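You operate a simulated robot arm through the tools that you are given. There is no shell and no other tool.

You are at the controls of a simulated robot arm. One attempt, no reset.

JOB
Turn the turntable's yellow mark to the white bench, lock it and wipe the panel clean.
Fine: lock free first; white pad, back where it lay. What is to be rubbed or washed off counts as gone when no trace of it is left.

It is judged by the outcome, as a careful person would: the job done as asked, and still so three seconds after it is handed in. It fails if anything else is knocked over, pushed out of place, dropped, spilled or broken.

ROBOT AND FRAMES
A 7-joint arm with a two-finger parallel gripper, fixed in place. Base frame: the origin is at the foot of the arm, x ahead of it, y to its left, z up. Lengths are in mm, angles in degrees, forces in N, time in s.
Its first joint turns from -132.0 to 132.0 degrees. Payload 3.91 kg.
The tool frame sits at the grasp point between the pads (the TCP): z along the fingers, y along the line on which they close. The tips reach 30 mm beyond it. The gripper opens to 110 mm. The fingers are 20 mm wide and 10 mm thick; the gripper's body (48 by 112 mm) begins 55 mm behind the TCP.
Orientation is told as [roll, pitch, yaw] about the base's x, y, z axes, in that order, counted from this pose: with the fingers straight down and closing along the base's y, the tool's x points along the base's -x, its y along +y and its z along -z.

CONTROLS
- The arm moves only by the tool step_arm. Its argument "commands" is a list of rows, each a list of 3 entries, a list of its own where there are three numbers: the opening, from 0 (shut) to 1 (fully open), then the shift along the base's x, y, z in units of 40 mm (1.0 is 40 mm), then the turn, a rotation vector about the base's x, y, z in units of 5 degrees (1.0 is 5 degrees). In form: [[grip, [tx, ty, tz], [wx, wy, wz]], ...]. A call has 1 to 20 rows; each row shifts and turns the commanded pose from where the row before left it. A call with a number of a shift or a turn outside -1 to 1 is refused whole. Rows are played at 5 a second. More than 50 mm and 8.6 degrees between two rows, or a gripper value outside its range, and nothing of the call is played. Where a pose cannot be reached the arm comes as near as it can. A force on the tool above 90 N (or 10 N above the force at the start of the call, whichever is more), or a blocked arm, ends the call early, and 0.2 s more pass. The fingers move at their own pace (about 108 mm/s each) and stop on an object; they squeeze with about 42 N. The grip force told is the motor's: it shows also when the fingers shut on nothing. Time passes only in rows, and 0.2 s behind the last, so rows that do not move let the fingers close. The reply holds the time, the measured pose of the TCP, the force on the tool along the base axes, the opening and the grip force, in the units named above and with some noise, with the torque about the TCP (base axes, N m) and any sound that the robot's microphone picked up, and new pictures: "pictures" is both (left out), scene, wrist or none.
- Cameras (640 x 400 px; columns grow to the right, rows downward): "scene" is fixed at [48.6, 651.9, 1433.4]; the picture's right is [-0.31, -0.95, 0.00], its down [-0.55, 0.18, -0.81] and it looks along [0.77, -0.25, -0.58] (base axes); focal length 321 px, centre (320, 200). "wrist" rides on the gripper at [72, 17, -103] in the tool frame; the picture's right is [-0.23, 0.97, 0.00], its down [-0.76, -0.18, -0.62] and it looks along [-0.61, -0.14, 0.78] (tool axes); focal length 222 px, centre (320, 200).
- measure_at(camera, pixels): there is no depth. For up to 12 entries [column, row, z] of the newest picture of that camera ("zoom" is the newest enlarged one), the place [x, y] in the base frame at which the ray of that pixel passes the height z, good to about 2 mm. It takes no simulated time.
- inspect(camera, box): a new picture of the part [left, top, right, bottom] of that camera's present view, enlarged. It takes no simulated time.
- close_job(): hands the job in; it is judged then, once.

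Unless the task says otherwise, let go and move clear before handing in.

The tools are called after ">>>" as name(argument=value, ...) on one line, values as JSON. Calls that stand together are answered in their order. step_arm: Moves the arm, as the interface text tells. Its arguments: {"type":"object","properties":{"commands":{"type":"array","items":{"type":"array"}},"pictures":{"type":"string","enum":["both","scene","wrist","none"]}},"required":["commands"]} The other tools are called the same way: measure_at (camera, pixels) gives the place at which the rays of pixels pass given heights; inspect (camera, box) takes an enlarged picture of a part of a camera's view; close_job () hands the job in.

At the start:

```text
t: 0.0
ee_pos: [494.0, 348.5, 1184.8]
ee_rot: [0.1, 0.1, 0.0]
contact_force: [-0.5, -0.6, 0.2]
wrist_torque: [0.01, 0.0, -0.01]
finger_gap: 110.2
grasp_force: 0.1
```

scene: 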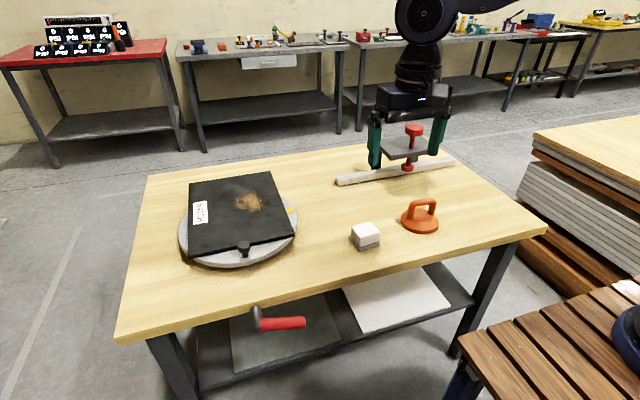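
wrist: 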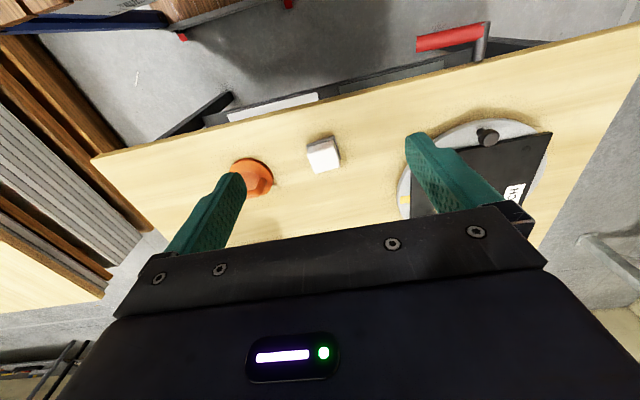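

The scene shows a turntable with a black panel (brown smear around 248,202), a dark knob near (244,248), a yellow mark near (290,210), and a white pad at (365,235). I'll look closer before moving.

>>> inspect(camera="scene", box=[160, 150, 320, 280])

>>> inspect(camera="scene", box=[320, 100, 480, 260])

>>> inspect(camera="scene", box=[220, 280, 340, 360])

>>> inspect(camera="wrist", box=[380, 10, 580, 230])

>>> inspect(camera="scene", box=[0, 0, 320, 170])

>>> inspect(camera="scene", box=[440, 100, 640, 400])

```text
3.08 times, centred on (240, 215) of scene
```

zoom: 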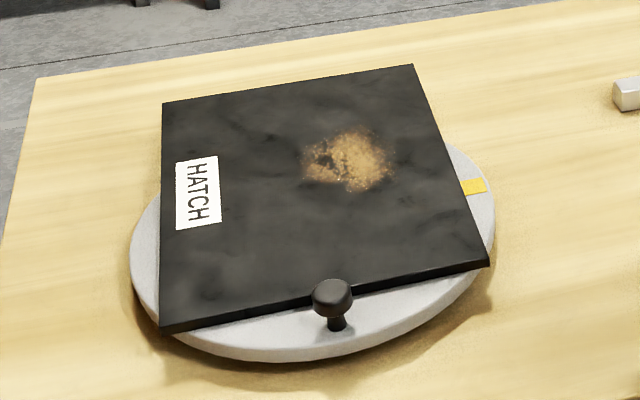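

```text
2.50 times, centred on (400, 180) of scene
```

zoom: 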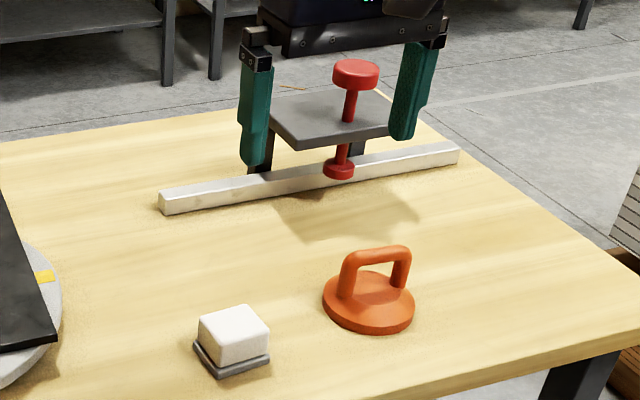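

```text
5.00 times, centred on (280, 320) of scene
```

zoom: 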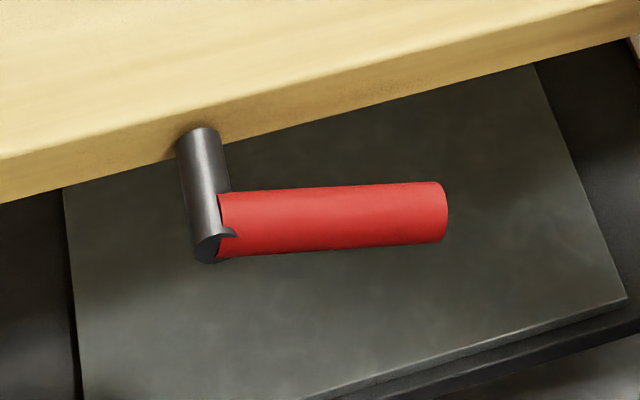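

```text
1.82 times, centred on (480, 120) of wrist
```

zoom: 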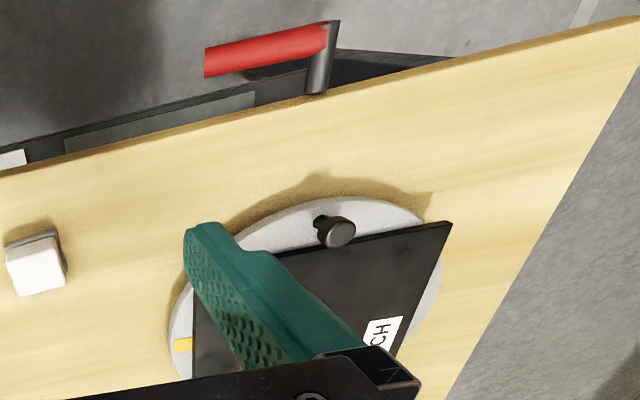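

```text
2.00 times, centred on (160, 85) of scene
```

zoom: 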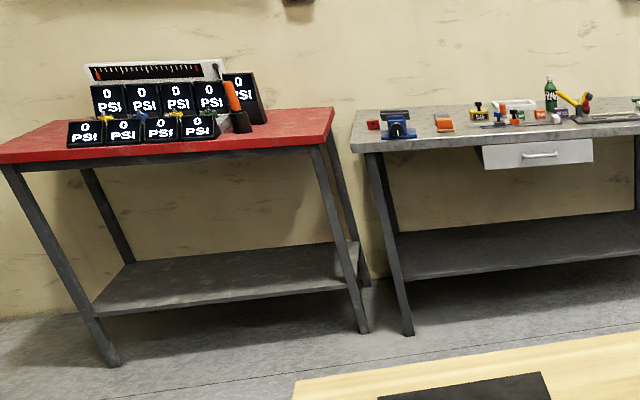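

```text
1.33 times, centred on (540, 250) of scene
```

zoom: 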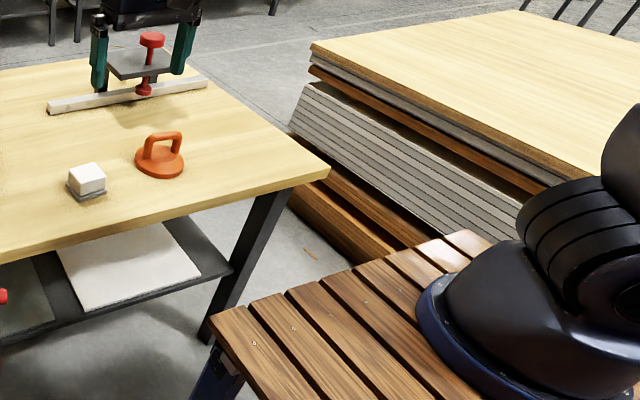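

I need the geometry: I'll compare rays of the same points in both cameras to find the table height, and locate key items.

>>> measure_at(camera="scene", pixels=[[366, 236, 0], [366, 236, 300], [366, 236, 600], [419, 226, 0], [419, 226, 300], [419, 226, 600], [290, 209, 0], [290, 209, 300], [290, 209, 600], [258, 310, 0], [258, 310, 300], [258, 310, 600]])

>>> measure_at(camera="wrist", pixels=[[324, 158, 0], [324, 158, 300], [324, 158, 600], [252, 180, 0], [252, 180, 300], [252, 180, 600], [405, 200, 0], [405, 200, 300], [405, 200, 600], [482, 40, 0], [482, 40, 300], [482, 40, 600]])

```text
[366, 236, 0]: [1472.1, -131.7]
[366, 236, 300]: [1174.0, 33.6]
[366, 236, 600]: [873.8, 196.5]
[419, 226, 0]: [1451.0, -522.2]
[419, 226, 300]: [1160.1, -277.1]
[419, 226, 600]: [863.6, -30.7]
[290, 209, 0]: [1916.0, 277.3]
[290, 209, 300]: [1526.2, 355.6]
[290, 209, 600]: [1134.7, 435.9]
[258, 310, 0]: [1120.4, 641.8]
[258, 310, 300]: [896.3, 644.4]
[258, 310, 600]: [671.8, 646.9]
```

```text
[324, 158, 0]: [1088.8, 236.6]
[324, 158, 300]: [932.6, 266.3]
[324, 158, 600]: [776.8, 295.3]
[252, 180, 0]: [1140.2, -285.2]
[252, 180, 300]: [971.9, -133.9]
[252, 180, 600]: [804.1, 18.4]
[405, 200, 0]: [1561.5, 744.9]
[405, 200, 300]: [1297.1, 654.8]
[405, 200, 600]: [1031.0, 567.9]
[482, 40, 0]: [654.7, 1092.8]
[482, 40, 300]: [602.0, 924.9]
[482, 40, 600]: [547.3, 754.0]
```

Table-top items sit near z≈800. I look for the white bench around the edges of both views.

>>> inspect(camera="wrist", box=[480, 100, 640, 340])

>>> inspect(camera="wrist", box=[0, 260, 180, 400])

>>> inspect(camera="scene", box=[320, 0, 640, 130])

>>> inspect(camera="wrist", box=[0, 0, 320, 110])

```text
1.67 times, centred on (560, 220) of wrist
```

zoom: 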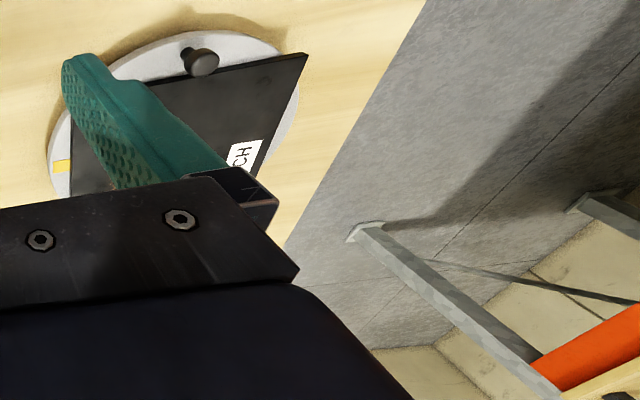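

```text
2.86 times, centred on (90, 330) of wrist
```

zoom: 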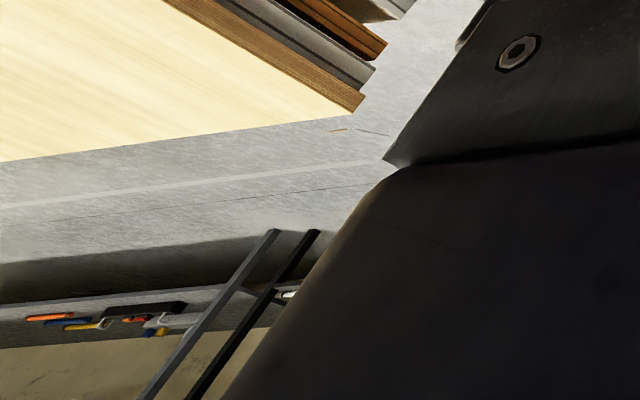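

```text
2.00 times, centred on (480, 65) of scene
```

zoom: 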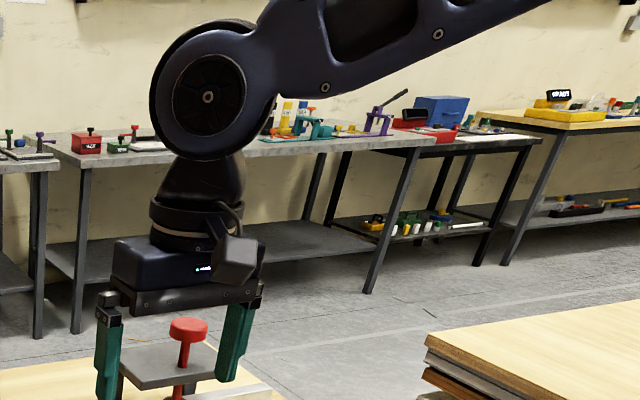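

```text
2.00 times, centred on (160, 55) of wrist
```

zoom: 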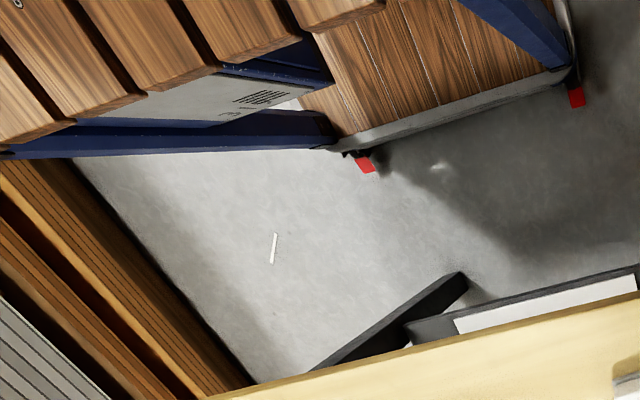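

No clearly white bench yet; there's another bench at the wrist image's lower right. I'll tilt the wrist camera up and pan to look around, high above the table.

>>> step_arm(commands=[[1, [0, 0, 0.5], [0, -1, 0]], [1, [0, 0, 0.5], [0, -1, 0]], [1, [0, 0, 0], [0, -1, 0]], [1, [0, 0, 0], [0, -1, 0]], [1, [0, 0, 0], [0, -1, 0]], [1, [0, 0, 0], [0, -1, 0]], [1, [0, 0, 0], [0, -1, 0]], [1, [0, 0, 0], [0, -1, 0]], [1, [0, 0, 0], [0, 0, 0]]])

```text
t: 2.0
ee_pos: [494.1, 347.2, 1224.3]
ee_rot: [0.0, -40.0, 0.0]
contact_force: [0.7, -0.1, 0.1]
wrist_torque: [-0.01, 0.01, -0.02]
finger_gap: 109.9
grasp_force: 0.0
```

scene: 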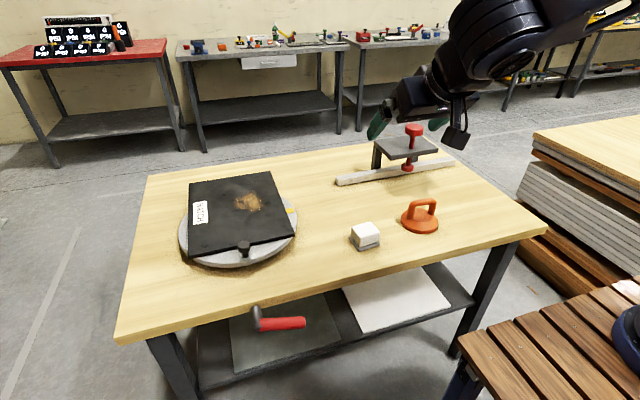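
wrist: 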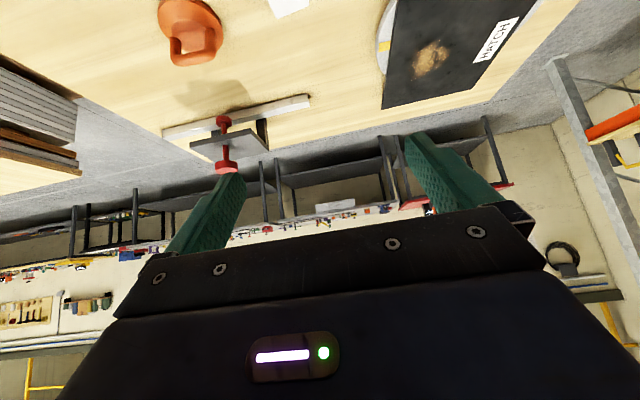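

The forward wall holds red and grey benches, and a rack stands at the left (wrist 600,130). I pan left to look for a white bench.

>>> step_arm(commands=[[1, [0, 0, 0], [0, 0, 1]], [1, [0, 0, 0], [0, 0, 1]], [1, [0, 0, 0], [0, 0, 1]], [1, [0, 0, 0], [0, 0, 1]], [1, [0, 0, 0], [0, 0, 1]], [1, [0, 0, 0], [0, 0, 1]], [1, [0, 0, 0], [0, 0, 1]], [1, [0, 0, 0], [0, 0, 1]], [1, [0, 0, 0], [0, 0, 1]], [1, [0, 0, 0], [0, 0, 1]], [1, [0, 0, 0], [0, 0, 1]], [1, [0, 0, 0], [0, 0, 1]], [1, [0, 0, 0], [0, 0, 1]], [1, [0, 0, 0], [0, 0, 1]], [1, [0, 0, 0], [0, 0, 0]]])

```text
t: 5.2
ee_pos: [493.2, 347.2, 1224.7]
ee_rot: [0.0, -40.1, 70.2]
contact_force: [-0.3, 0.1, 0.0]
wrist_torque: [0.01, 0.02, -0.02]
finger_gap: 110.2
grasp_force: 0.0
```

scene: 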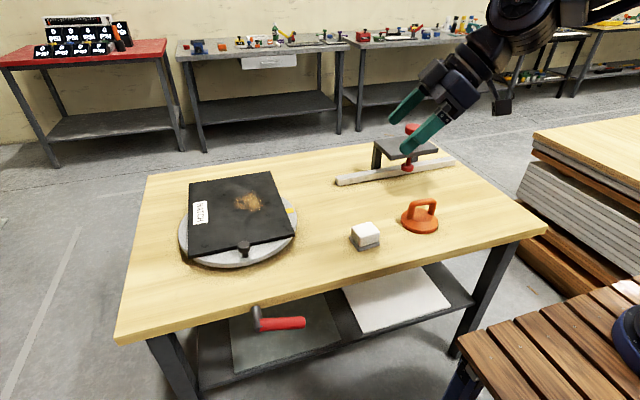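
wrist: 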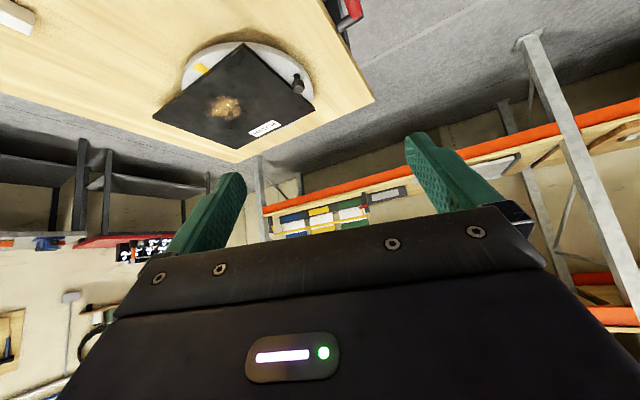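

Left side is an orange-beamed rack. I keep panning.

>>> step_arm(commands=[[1, [0, 0, 0], [0, 0, 1]], [1, [0, 0, 0], [0, 0, 1]], [1, [0, 0, 0], [0, 0, 1]], [1, [0, 0, 0], [0, 0, 1]], [1, [0, 0, 0], [0, 0, 1]], [1, [0, 0, 0], [0, 0, 1]], [1, [0, 0, 0], [0, 0, 1]], [1, [0, 0, 0], [0, 0, 1]], [1, [0, 0, 0], [0, 0, 1]], [1, [0, 0, 0], [0, 0, 1]], [1, [0, 0, 0], [0, 0, 1]], [1, [0, 0, 0], [0, 0, 1]], [1, [0, 0, 0], [0, 0, 1]], [1, [0, 0, 0], [0, 0, 1]], [1, [0, 0, 0], [0, 0, 0]]])

```text
t: 8.4
ee_pos: [492.3, 347.5, 1224.7]
ee_rot: [0.0, -40.0, 140.1]
contact_force: [-0.7, 0.1, 0.8]
wrist_torque: [0.0, -0.03, 0.01]
finger_gap: 109.8
grasp_force: 0.2
```

scene: 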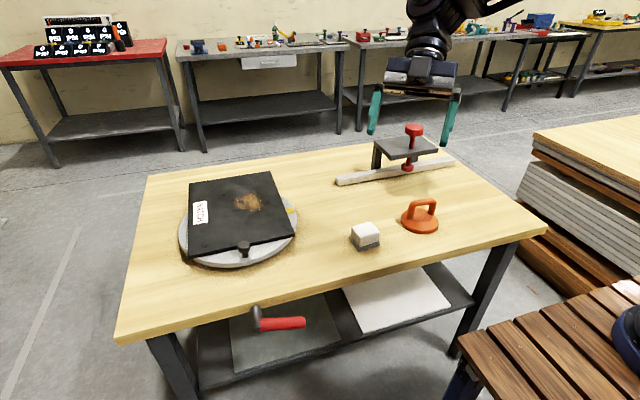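
wrist: 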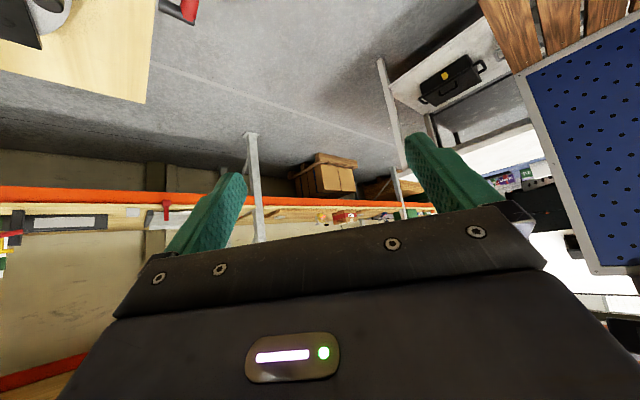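

There's a whitish bench at (430-520, 60-170) behind the arm. I look closer.

>>> inspect(camera="wrist", box=[360, 20, 640, 340])

>>> step_arm(commands=[[1, [0, 0, 0], [0, 0, 1]], [1, [0, 0, 0], [0, 0, 1]], [1, [0, 0, 0], [0, 0, 1]], [1, [0, 0, 0], [0, 0, 1]], [1, [0, 0, 0], [0, 0, 1]], [1, [0, 0, 0], [0, 0, 1]], [1, [0, 0, 0], [0, 0, 1]], [1, [0, 0, 0], [0, 0, 1]], [1, [0, 0, 0], [0, 0, 1]], [1, [0, 0, 0], [0, 0, 1]], [1, [0, 0, 0], [0, 0, 0]]])

```text
1.25 times, centred on (500, 180) of wrist
```

zoom: 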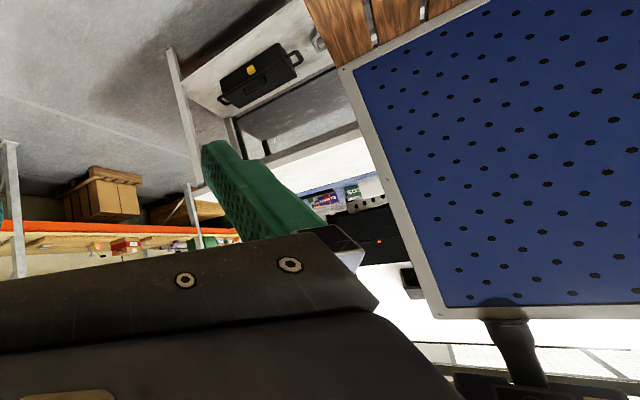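

```text
t: 10.8
ee_pos: [492.3, 347.9, 1222.5]
ee_rot: [-0.1, -40.1, -169.9]
contact_force: [-0.5, 0.2, -0.1]
wrist_torque: [0.0, 0.0, 0.01]
finger_gap: 109.9
grasp_force: 0.0
```

scene: 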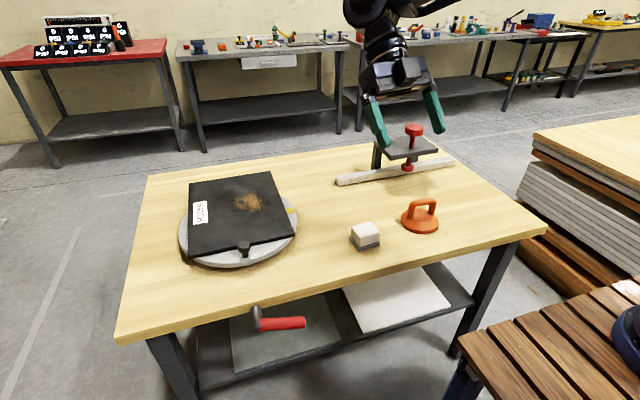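
wrist: 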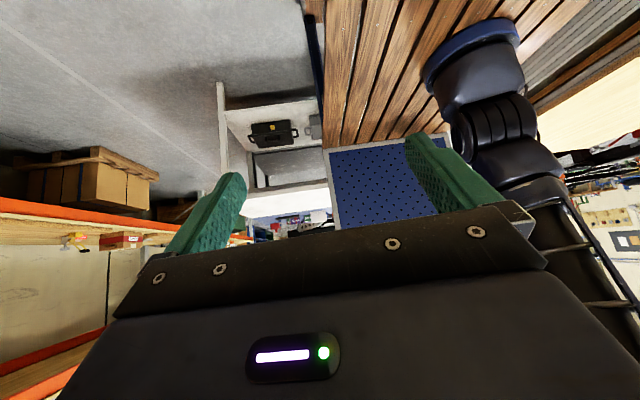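

A bench with a black case and white top is visible at about (250-330, 100-215), behind the arm. I zoom and measure its direction, and check the rest to the right.

>>> inspect(camera="wrist", box=[200, 70, 360, 250])

>>> measure_at(camera="wrist", pixels=[[222, 85, 0], [250, 190, 0], [325, 185, 0], [290, 200, 800], [250, 220, 800], [325, 190, 800], [245, 190, 800]])

>>> inspect(camera="wrist", box=[520, 60, 640, 320])

```text
2.22 times, centred on (280, 160) of wrist
```

zoom: 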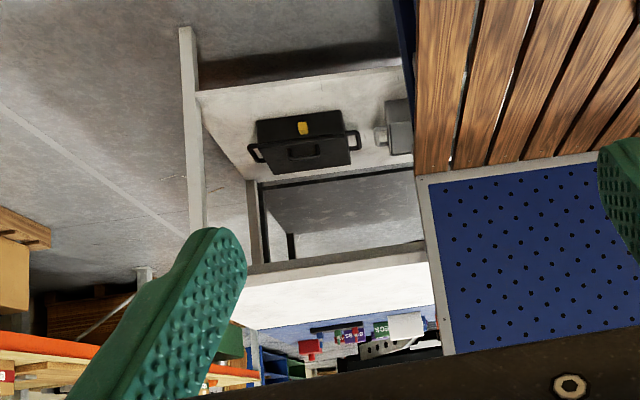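

```text
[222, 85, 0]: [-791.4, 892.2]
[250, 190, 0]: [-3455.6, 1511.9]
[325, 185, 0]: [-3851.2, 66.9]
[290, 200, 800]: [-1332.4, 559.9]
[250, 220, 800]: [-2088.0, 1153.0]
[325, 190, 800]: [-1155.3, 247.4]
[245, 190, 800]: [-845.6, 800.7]
```

```text
1.54 times, centred on (580, 190) of wrist
```

zoom: 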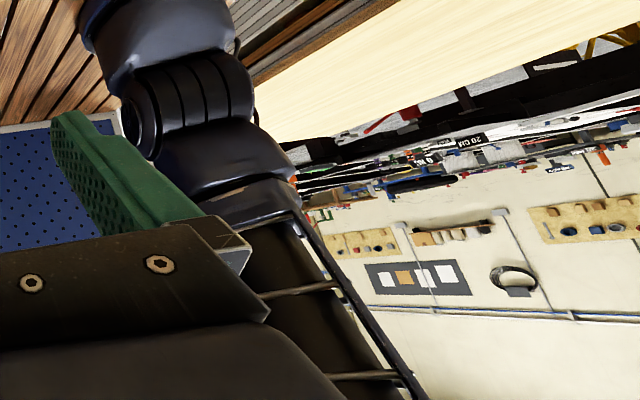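

A white bench stands behind the arm, but another bench along the right wall (wrist ~620,100) needs checking. I pan on.

>>> step_arm(commands=[[1, [0, 0, 0], [0, 0, 1]], [1, [0, 0, 0], [0, 0, 1]], [1, [0, 0, 0], [0, 0, 1]], [1, [0, 0, 0], [0, 0, 1]], [1, [0, 0, 0], [0, 0, 1]], [1, [0, 0, 0], [0, 0, 1]], [1, [0, 0, 0], [0, 0, 1]], [1, [0, 0, 0], [0, 0, 1]], [1, [0, 0, 0], [0, 0, 1]], [1, [0, 0, 0], [0, 0, 1]], [1, [0, 0, 0], [0, 0, 1]], [1, [0, 0, 0], [0, 0, 1]], [1, [0, 0, 0], [0, 0, 1]], [1, [0, 0, 0], [0, 0, 1]], [1, [0, 0, 0], [0, 0, 1]], [1, [0, 0, 0], [0, 0, 1]], [1, [0, 0, 0], [0, 0, 0]]])

```text
t: 14.4
ee_pos: [472.7, 344.6, 1201.5]
ee_rot: [0.1, -39.7, -90.4]
contact_force: [-0.7, -0.1, 0.2]
wrist_torque: [0.01, 0.01, 0.03]
finger_gap: 109.6
grasp_force: 0.1
out of reach, approached as far as the arm can: row 15, 16
```

scene: 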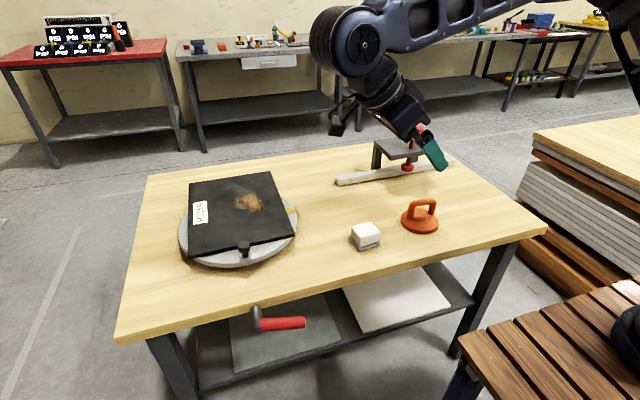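
wrist: 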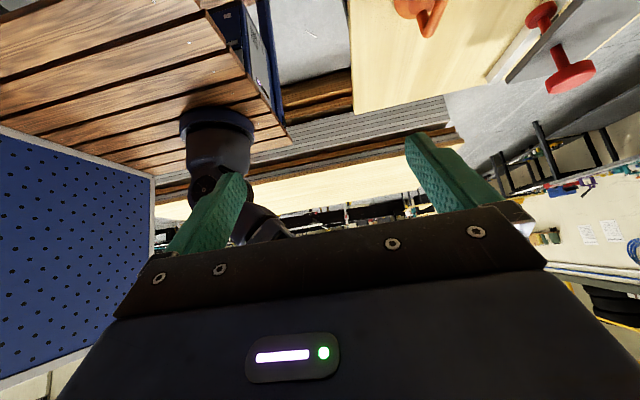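

I zoom on the right side for any other whitish bench.

>>> inspect(camera="wrist", box=[260, 160, 420, 260])

>>> inspect(camera="wrist", box=[470, 90, 640, 240])

>>> inspect(camera="scene", box=[440, 0, 640, 120])

```text
4.00 times, centred on (340, 210) of wrist
```

zoom: 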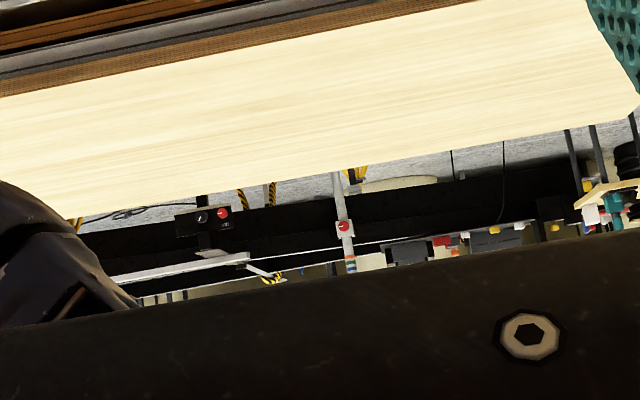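

```text
2.67 times, centred on (555, 165) of wrist
```

zoom: 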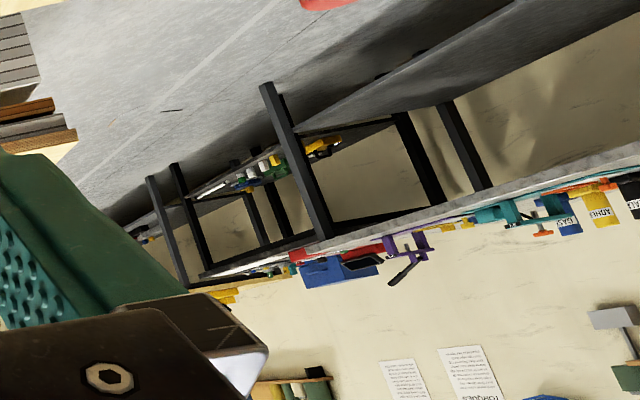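

```text
3.20 times, centred on (540, 60) of scene
```

zoom: 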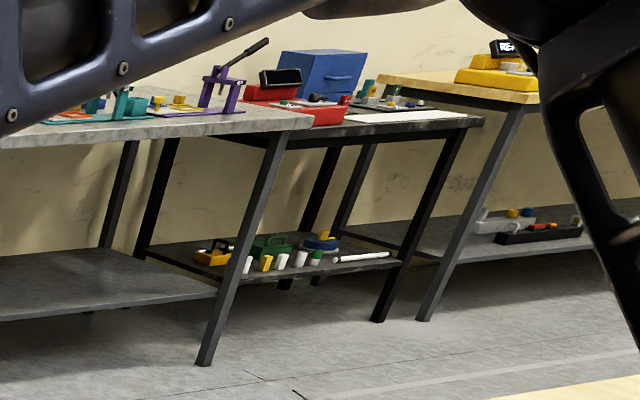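

The black-legged bench has a dark top with white paper, so the white bench is the one behind the arm. I check the base's height for reference and return towards viewing it.

>>> measure_at(camera="wrist", pixels=[[217, 122, 0], [217, 122, 300], [217, 122, 600], [217, 122, 800], [182, 122, 600], [250, 122, 600], [287, 140, 600], [287, 140, 300]])

>>> measure_at(camera="scene", pixels=[[615, 330, 600], [615, 330, 700], [615, 330, 800], [456, 357, 600], [456, 357, 700], [456, 357, 800], [546, 232, 760], [115, 342, 760], [148, 175, 760], [430, 147, 760]])

```text
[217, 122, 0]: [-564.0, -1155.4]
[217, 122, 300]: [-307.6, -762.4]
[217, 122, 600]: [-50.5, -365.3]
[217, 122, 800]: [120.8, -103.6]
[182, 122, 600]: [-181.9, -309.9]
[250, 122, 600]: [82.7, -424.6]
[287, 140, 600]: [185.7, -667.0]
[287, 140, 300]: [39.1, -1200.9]
```

```text
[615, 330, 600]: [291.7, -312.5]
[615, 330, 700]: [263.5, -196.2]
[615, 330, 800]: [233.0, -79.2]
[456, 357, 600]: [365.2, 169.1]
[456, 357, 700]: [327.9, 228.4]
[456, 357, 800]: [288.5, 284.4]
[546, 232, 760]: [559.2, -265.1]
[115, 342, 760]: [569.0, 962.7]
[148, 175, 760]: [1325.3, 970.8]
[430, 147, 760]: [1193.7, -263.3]
```

Floor seems to be z≈0 and the table ≈770. I go back to viewing the white bench, from further left to see past the blue perforated panel.

>>> step_arm(commands=[[1, [0.4, 0.1, 0.5], [0, 0, -1]], [1, [0, 0.5, 0], [0, 0, -1]], [1, [0, 0.5, 0], [0, 0, -1]], [1, [0, 0.5, 0], [0, 0, -1]], [1, [0, 0.5, 0], [0, 0, -1]], [1, [0, 0.5, 0], [0, 0, -1]], [1, [0, 0.5, 0], [0, 0, -1]], [1, [0, 0.5, 0], [0, 0, -1]], [1, [0, 0.5, 0], [0, 0, -1]], [1, [0, 0.5, 0], [0, 0, -1]], [1, [0, 0.5, 0], [0, 0, -1]], [1, [0, 0.5, 0], [0, 0, -1]], [1, [0, 0.5, 0], [0, 0, -1]], [1, [0, 0.5, 0], [0, 0, -1]], [1, [0, 0, 0], [0, 0, -1]], [1, [0, 0, 0], [0, 0, -1]], [1, [0, 0, 0], [0, 0, -1]], [1, [0, 0, 0], [0, 0, 0]]])

```text
t: 18.2
ee_pos: [486.7, 606.6, 1216.9]
ee_rot: [0.0, -40.0, -175.0]
contact_force: [0.2, 0.8, 0.0]
wrist_torque: [-0.01, 0.01, 0.02]
finger_gap: 109.9
grasp_force: 0.1
out of reach, approached as far as the arm can: row 1
```

scene: 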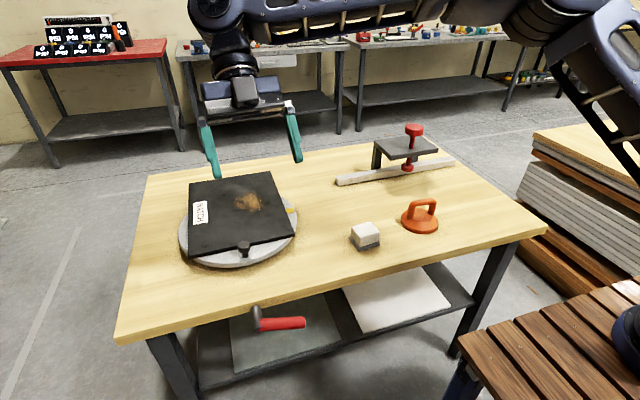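
wrist: 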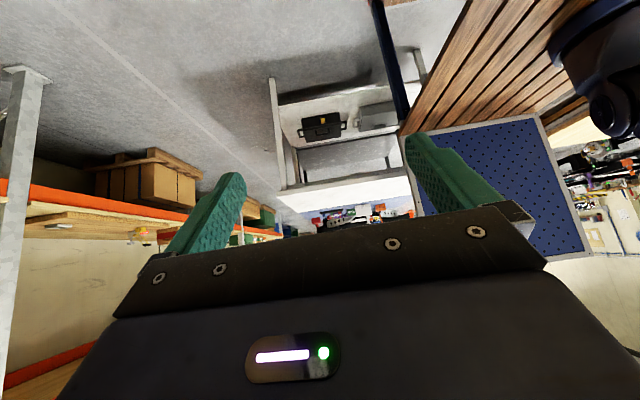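

Both front feet of the white bench are now visible at (272,80) and (418,52). I measure them.

>>> inspect(camera="wrist", box=[240, 30, 440, 230])

>>> measure_at(camera="wrist", pixels=[[272, 80, 0], [418, 52, 0], [279, 192, 800], [408, 175, 800], [279, 192, 760], [408, 175, 760], [295, 212, 800], [412, 210, 800]])

>>> measure_at(camera="scene", pixels=[[55, 166, 0], [204, 152, 0], [165, 345, 0], [180, 395, 0]])

```text
2.00 times, centred on (340, 130) of wrist
```

zoom: 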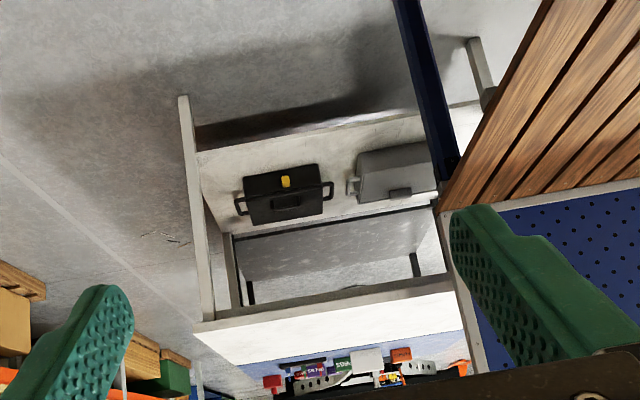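

```text
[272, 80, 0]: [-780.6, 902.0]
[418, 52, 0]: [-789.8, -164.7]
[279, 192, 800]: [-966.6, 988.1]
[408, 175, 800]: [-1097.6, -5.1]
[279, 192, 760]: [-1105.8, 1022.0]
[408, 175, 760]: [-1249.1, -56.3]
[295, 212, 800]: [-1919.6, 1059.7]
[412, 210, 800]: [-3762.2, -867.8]
```

```text
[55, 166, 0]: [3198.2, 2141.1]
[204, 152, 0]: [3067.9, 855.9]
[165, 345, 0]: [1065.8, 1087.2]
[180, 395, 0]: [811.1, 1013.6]
```

Front feet at about (-781,902) and (-790,-165): the bench's middle lies toward y≈370 behind the arm, so the mark must point nearly to -x. Now I unwind the wrist and look down on the turntable.

>>> step_arm(commands=[[1, [0, 0, 0], [0, 0, -1]], [1, [0, 0, 0], [0, 0, -1]], [1, [0, 0, 0], [0, 0, -1]], [1, [0, 0, 0], [0, 0, -1]], [1, [0, 0, 0], [0, 0, -1]], [1, [0, 0, 0], [0, 0, -1]], [1, [0, 0, 0], [0, 0, -1]], [1, [0, 0, 0], [0, 0, -1]], [1, [0, 0, 0], [0, 0, -1]], [1, [0, 0, 0], [0, 0, -1]], [1, [0, 0, 0], [0, 0, -1]], [1, [0, 0, 0], [0, 0, -1]], [1, [0, 0, 0], [0, 0, -1]], [1, [0, 0, 0], [0, 0, -1]], [1, [0, 0, 0], [0, 0, -1]], [1, [0, 0, 0], [0, 0, -1]], [1, [0, 0, 0], [0, 0, -1]], [1, [0, 0, 0], [0, 0, -1]], [1, [0, 0, 0], [0, 0, -1]], [1, [0, 0, 0], [0, 0, -1]]], pictures="none")

>>> step_arm(commands=[[1, [0, 0, 0], [0, 0, -1]], [1, [0, 0, 0], [0, 0, -1]], [1, [0, 0, 0], [0, 0, -1]], [1, [0, 0, 0], [0, 0, -1]], [1, [0, 0, 0], [0, 0, -1]], [1, [0, 0, 0], [0, 0, -1]], [1, [0, 0, 0], [0, 0, -1]], [1, [0, 0, 0], [0, 0, -1]], [1, [0, 0, 0], [0, 0, -1]], [1, [0, 0, 0], [0, 0, -1]], [1, [0, 0, 0], [0, 0, -1]], [1, [0, 0, 0], [0, 0, -1]], [1, [0, 0, 0], [0, 0, -1]], [1, [0, 0, 0], [0, 0, -1]], [1, [0, 0, 0], [0, 0, -1]], [1, [0, 0, 0], [0, 0, -1]], [1, [0, 0, 0], [0, 0, -1]], [1, [0, 0, 0], [0, 0, 0]]], pictures="none")

>>> step_arm(commands=[[1, [0, 0, 0], [0, 1, 0]], [1, [0, 0, 0], [0, 1, 0]], [1, [0, 0, 0], [0, 1, 0]], [1, [0, 0, 0], [0, 1, 0]], [1, [0, 0, 0], [0, 1, 0]], [1, [0, 0, 0], [0, 1, 0]], [1, [0, 0, 0], [0, 1, 0]], [1, [0, 0, 0], [0, 1, 0]], [1, [0, 0, 0], [0, 0, 0]]])

```text
t: 22.4
ee_pos: [486.7, 607.7, 1217.5]
ee_rot: [0.0, -40.0, 84.8]
contact_force: [0.3, 0.3, 0.0]
wrist_torque: [0.04, 0.03, 0.01]
finger_gap: 110.0
grasp_force: 0.1
```

```text
t: 26.2
ee_pos: [486.2, 608.2, 1216.7]
ee_rot: [0.0, -40.0, -0.1]
contact_force: [0.2, 0.7, 0.3]
wrist_torque: [0.0, 0.01, -0.02]
finger_gap: 110.0
grasp_force: 0.0
```

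```text
t: 28.2
ee_pos: [487.4, 607.5, 1217.2]
ee_rot: [-0.1, 0.1, 0.0]
contact_force: [0.1, 0.2, 0.4]
wrist_torque: [-0.02, 0.0, -0.01]
finger_gap: 110.1
grasp_force: 0.0
```

scene: 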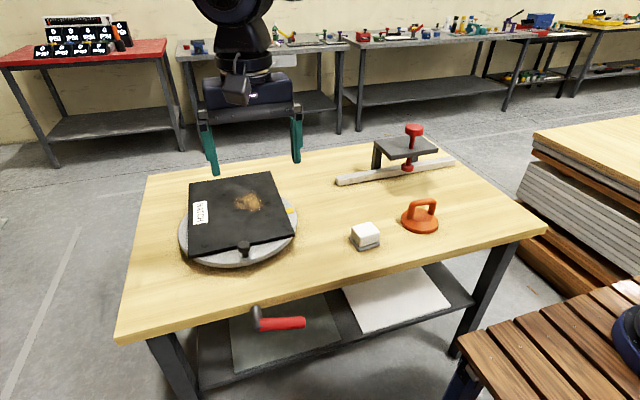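
wrist: 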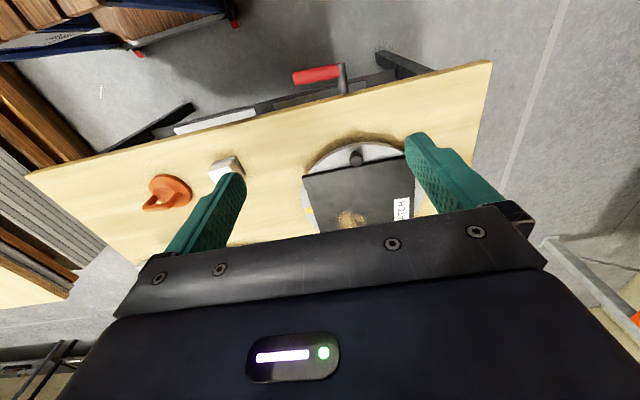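

The turntable shows at (355,185) and the crank at (330,75) in the wrist view. I zoom in on each.

>>> inspect(camera="wrist", box=[290, 130, 440, 240])

>>> inspect(camera="wrist", box=[270, 40, 390, 120])

>>> measure_at(camera="wrist", pixels=[[343, 92, 770], [343, 92, 740], [343, 65, 740], [343, 65, 700], [295, 78, 740], [356, 155, 830], [356, 155, 850], [307, 210, 800], [227, 168, 800], [303, 180, 800], [490, 62, 770], [26, 173, 770]])

>>> measure_at(camera="scene", pixels=[[254, 310, 770], [254, 310, 740], [258, 327, 740], [258, 327, 700], [303, 322, 740], [244, 246, 830], [244, 246, 850], [290, 209, 800], [365, 229, 800], [179, 235, 800], [115, 342, 770], [546, 232, 770]])

```text
3.64 times, centred on (365, 185) of wrist
```

zoom: 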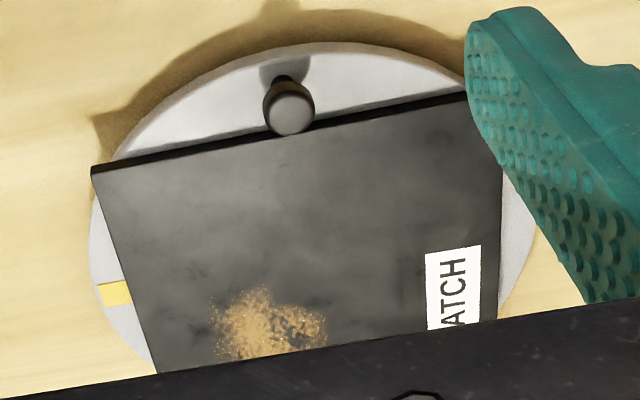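

```text
5.00 times, centred on (330, 80) of wrist
```

zoom: 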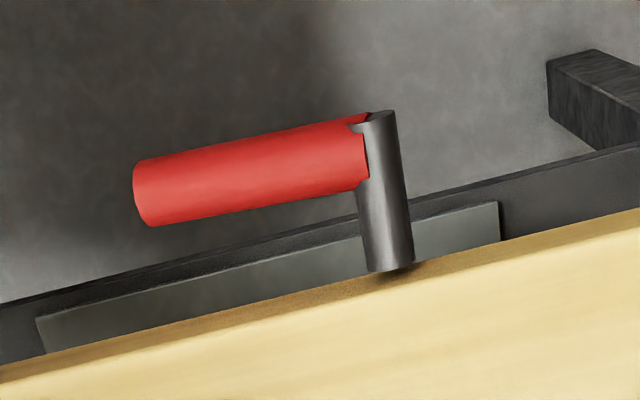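

```text
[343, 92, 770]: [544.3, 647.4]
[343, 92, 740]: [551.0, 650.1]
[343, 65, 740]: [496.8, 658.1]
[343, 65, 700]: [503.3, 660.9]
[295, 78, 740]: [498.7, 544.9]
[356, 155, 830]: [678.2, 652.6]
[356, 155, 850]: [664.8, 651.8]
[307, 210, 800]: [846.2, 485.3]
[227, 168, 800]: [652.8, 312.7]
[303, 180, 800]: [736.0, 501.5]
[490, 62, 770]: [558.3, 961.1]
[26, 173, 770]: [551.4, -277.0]
```

```text
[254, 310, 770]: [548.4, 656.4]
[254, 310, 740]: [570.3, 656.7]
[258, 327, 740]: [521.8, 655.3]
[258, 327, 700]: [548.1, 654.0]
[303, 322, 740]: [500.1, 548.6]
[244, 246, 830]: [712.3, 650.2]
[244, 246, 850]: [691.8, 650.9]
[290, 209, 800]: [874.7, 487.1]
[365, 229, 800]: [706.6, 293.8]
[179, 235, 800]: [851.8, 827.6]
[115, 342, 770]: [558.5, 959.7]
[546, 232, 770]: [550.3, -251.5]
```

Table top is z=770 and its front edge x≈555; the crank is on the front edge near y=650 with the red handle pointing to -y. I measure the disc and knob precisely.

>>> inspect(camera="scene", box=[170, 160, 310, 275])

```text
3.48 times, centred on (240, 218) of scene
```

zoom: 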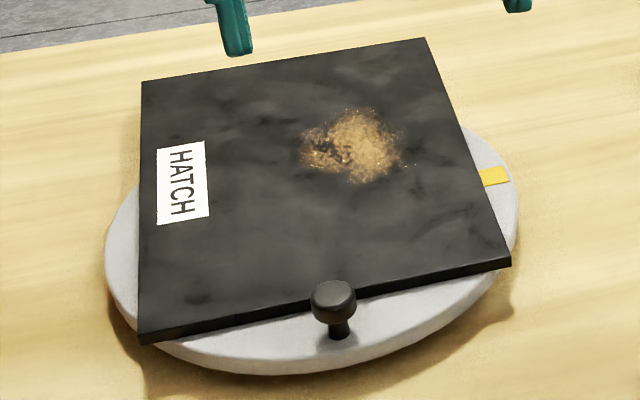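

>>> measure_at(camera="zoom", pixels=[[495, 177, 780], [495, 177, 800], [495, 177, 820], [338, 335, 800], [333, 300, 850], [141, 82, 820], [425, 38, 820], [511, 262, 820], [139, 340, 820], [355, 145, 820], [105, 240, 800], [517, 195, 800]])

>>> measure_at(camera="wrist", pixels=[[308.7, 210.5, 780], [308.7, 210.5, 800], [308.7, 210.5, 820], [356.8, 159.7, 830], [356.8, 159.7, 850], [356.8, 159.7, 870], [356, 151.5, 800], [302.4, 176, 820], [405.5, 155.5, 820], [301.5, 202, 800], [362, 142, 800]])

```text
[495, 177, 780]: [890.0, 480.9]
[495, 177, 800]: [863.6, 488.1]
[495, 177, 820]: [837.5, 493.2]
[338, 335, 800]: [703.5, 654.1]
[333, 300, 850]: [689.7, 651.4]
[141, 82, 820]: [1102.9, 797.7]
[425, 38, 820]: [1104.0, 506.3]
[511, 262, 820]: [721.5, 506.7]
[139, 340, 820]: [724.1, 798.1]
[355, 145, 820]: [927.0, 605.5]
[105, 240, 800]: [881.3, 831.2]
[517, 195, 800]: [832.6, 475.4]
```

```text
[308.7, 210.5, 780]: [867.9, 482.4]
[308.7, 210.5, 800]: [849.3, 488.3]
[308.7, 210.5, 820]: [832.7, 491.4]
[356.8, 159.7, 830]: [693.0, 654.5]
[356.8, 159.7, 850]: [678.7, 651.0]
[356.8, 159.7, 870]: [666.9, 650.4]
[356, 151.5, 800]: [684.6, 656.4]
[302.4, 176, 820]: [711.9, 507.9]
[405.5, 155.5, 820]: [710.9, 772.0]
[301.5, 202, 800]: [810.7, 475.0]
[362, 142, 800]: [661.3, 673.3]
```

Measurements: disc top z≈815, centre ≈(843,653), knob ≈(690,653), panel over the disc. I get a closer view of the lock crank before touching it.

>>> step_arm(commands=[[1, [-0.8, 0, -0.5], [0, 0, 0]], [1, [-0.8, 0.2, -0.8], [0, 0, 0]], [1, [-0.8, 0.2, -0.8], [0, 0, 0]], [1, [-0.8, 0.2, -0.8], [0, 0, 0]], [1, [-0.6, 0.2, -0.8], [0, 0, 0]], [1, [0, 0, -0.8], [0, 0, 0]], [1, [0, 0, -0.8], [0, 0, 0]], [1, [0, 0, -0.8], [0, 0, 0]], [1, [0, 0, 0], [0, 0, 0]]])

```text
t: 30.2
ee_pos: [334.0, 638.9, 973.1]
ee_rot: [0.1, 0.0, 0.0]
contact_force: [-0.3, 0.4, -0.4]
wrist_torque: [-0.01, -0.03, -0.02]
finger_gap: 110.2
grasp_force: 0.1
```

scene: 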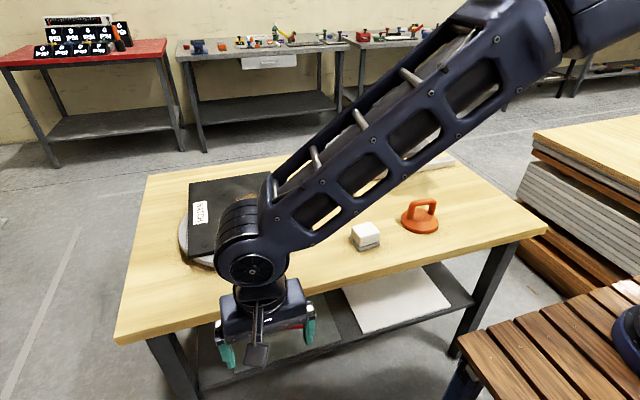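
wrist: 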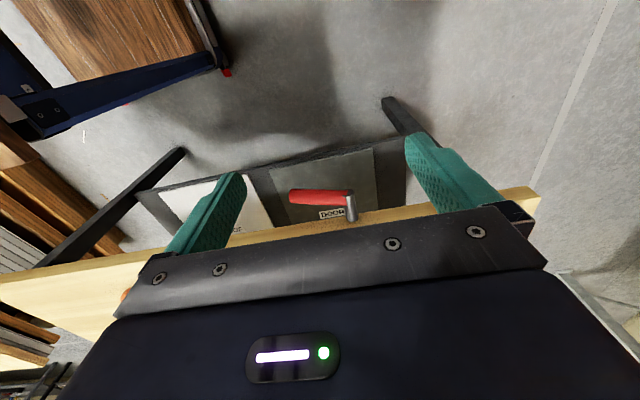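

A label appears under the crank at (332,214). I zoom in.

>>> inspect(camera="wrist", box=[280, 180, 370, 236])

>>> inspect(camera="wrist", box=[180, 160, 420, 280])

```text
7.11 times, centred on (325, 208) of wrist
```

zoom: 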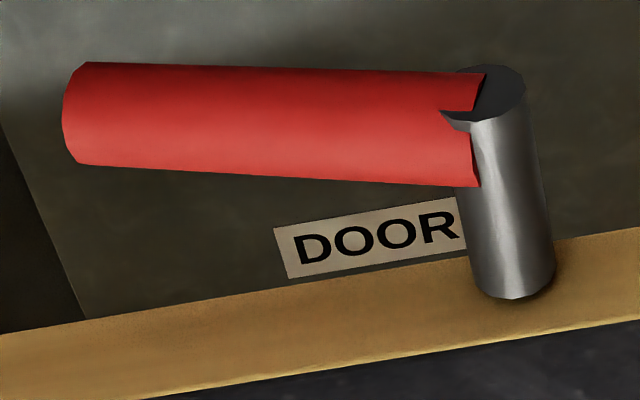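

```text
2.67 times, centred on (300, 220) of wrist
```

zoom: 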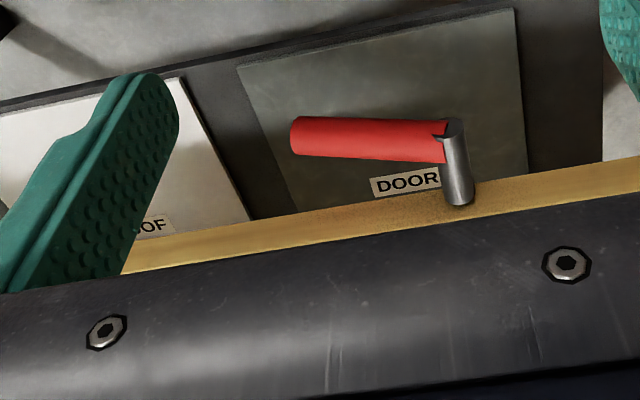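

"DOOR" belongs to a panel on the lower shelf. I triangulate the crank from this view.

>>> measure_at(camera="wrist", pixels=[[351.7, 219, 770], [351.7, 219, 750], [351.7, 219, 735], [350.3, 192.5, 770], [350.3, 192.5, 750], [350.3, 192.5, 730], [290.5, 195.6, 770], [290.5, 195.6, 750], [290.5, 195.6, 730], [325, 230, 770], [325, 220, 735], [400, 215, 770]])

```text
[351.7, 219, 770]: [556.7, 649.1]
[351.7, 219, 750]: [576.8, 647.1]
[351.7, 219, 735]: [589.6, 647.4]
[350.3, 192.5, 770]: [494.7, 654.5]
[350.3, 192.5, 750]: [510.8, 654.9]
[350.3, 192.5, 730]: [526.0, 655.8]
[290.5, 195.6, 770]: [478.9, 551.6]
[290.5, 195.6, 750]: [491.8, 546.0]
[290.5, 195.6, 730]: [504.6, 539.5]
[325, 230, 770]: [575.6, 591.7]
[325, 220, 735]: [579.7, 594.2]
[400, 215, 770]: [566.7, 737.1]
```

Handle: Ø≈28, centred about x=499, z≈745, from y≈640 to 545, axle along x at y≈653. I yaw 90° with the gripper half open and position above the handle.

>>> step_arm(commands=[[0.5, [0.23, -0.068, 0], [0, 0, 1]], [0.5, [0.23, -0.068, 0], [0, 0, 1]], [0.5, [0.23, -0.068, 0], [0, 0, 1]], [0.5, [0.23, -0.068, 0], [0, 0, 1]], [0.5, [0.23, -0.068, 0], [0, 0, 1]], [0.5, [0.23, -0.068, 0], [0, 0, 1]], [0.5, [0.23, -0.068, 0], [0, 0, 1]], [0.5, [0.23, -0.068, 0], [0, 0, 1]], [0.5, [0.23, -0.068, 0], [0, 0, 1]], [0.5, [0.23, -0.068, 0], [0, 0, 1]], [0.5, [0.23, -0.068, 0], [0, 0, 1]], [0.5, [0.23, -0.068, 0], [0, 0, 1]], [0.5, [0.23, -0.068, 0], [0, 0, 1]], [0.5, [0.23, -0.068, 0], [0, 0, 1]], [0.5, [0.23, -0.068, 0], [0, 0, 1]], [0.5, [0.23, -0.068, 0], [0, 0, 1]], [0.5, [0.23, -0.068, 0], [0, 0, 1]], [0.5, [0.23, -0.068, 0], [0, 0, 1]], [0.5, [0, 0, 0], [0, 0, 0]]])

```text
t: 34.2
ee_pos: [498.6, 591.3, 971.9]
ee_rot: [0.0, 0.1, 90.1]
contact_force: [-0.8, 0.4, -0.3]
wrist_torque: [0.0, 0.0, -0.01]
finger_gap: 55.0
grasp_force: 0.0
```

scene: 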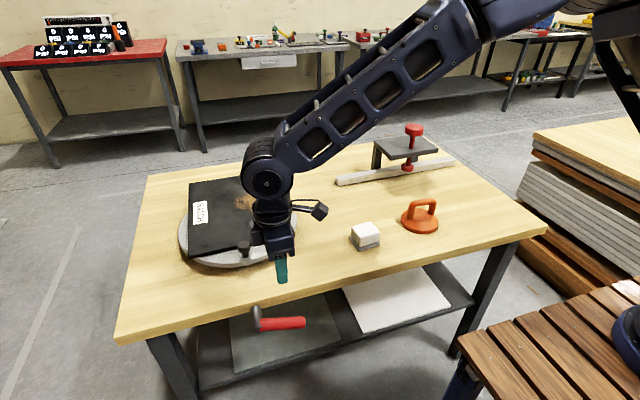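
wrist: 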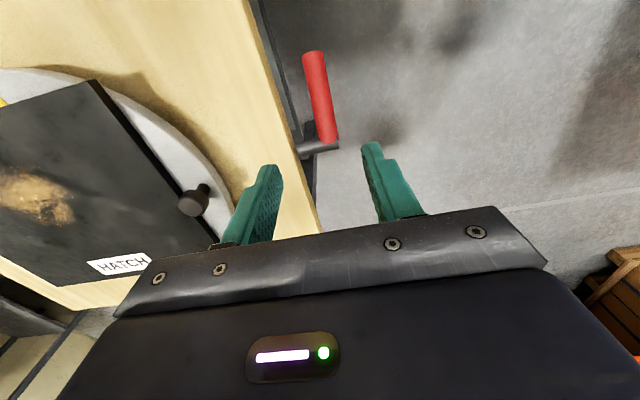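

The handle (from (313,55) to (328,138)) appears between the fingers. I measure it and the knob from this vantage.

>>> measure_at(camera="wrist", pixels=[[313, 55, 745], [328, 138, 745], [302, 55, 745], [325, 55, 745], [303, 150, 750], [338, 145, 750], [186, 205, 850], [186, 205, 870], [200, 190, 820], [2, 103, 820]])

>>> inspect(camera="wrist", box=[120, 140, 260, 270])

>>> inspect(camera="wrist", box=[250, 30, 370, 180])

```text
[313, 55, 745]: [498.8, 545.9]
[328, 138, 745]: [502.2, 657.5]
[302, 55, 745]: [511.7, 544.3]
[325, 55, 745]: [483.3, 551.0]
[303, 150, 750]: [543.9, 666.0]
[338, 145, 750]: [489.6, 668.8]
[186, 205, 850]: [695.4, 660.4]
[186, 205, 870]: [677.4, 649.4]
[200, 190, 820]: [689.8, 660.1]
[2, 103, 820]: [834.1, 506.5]
```

```text
3.08 times, centred on (190, 205) of wrist
```

zoom: 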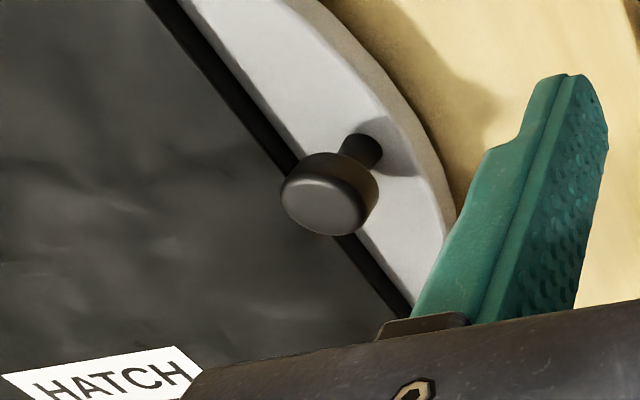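

```text
2.67 times, centred on (310, 105) of wrist
```

zoom: 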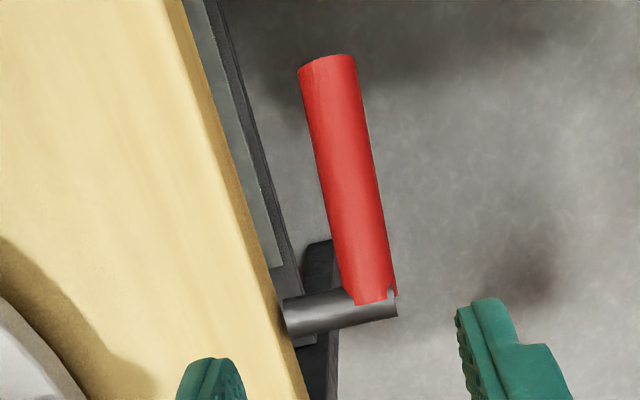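

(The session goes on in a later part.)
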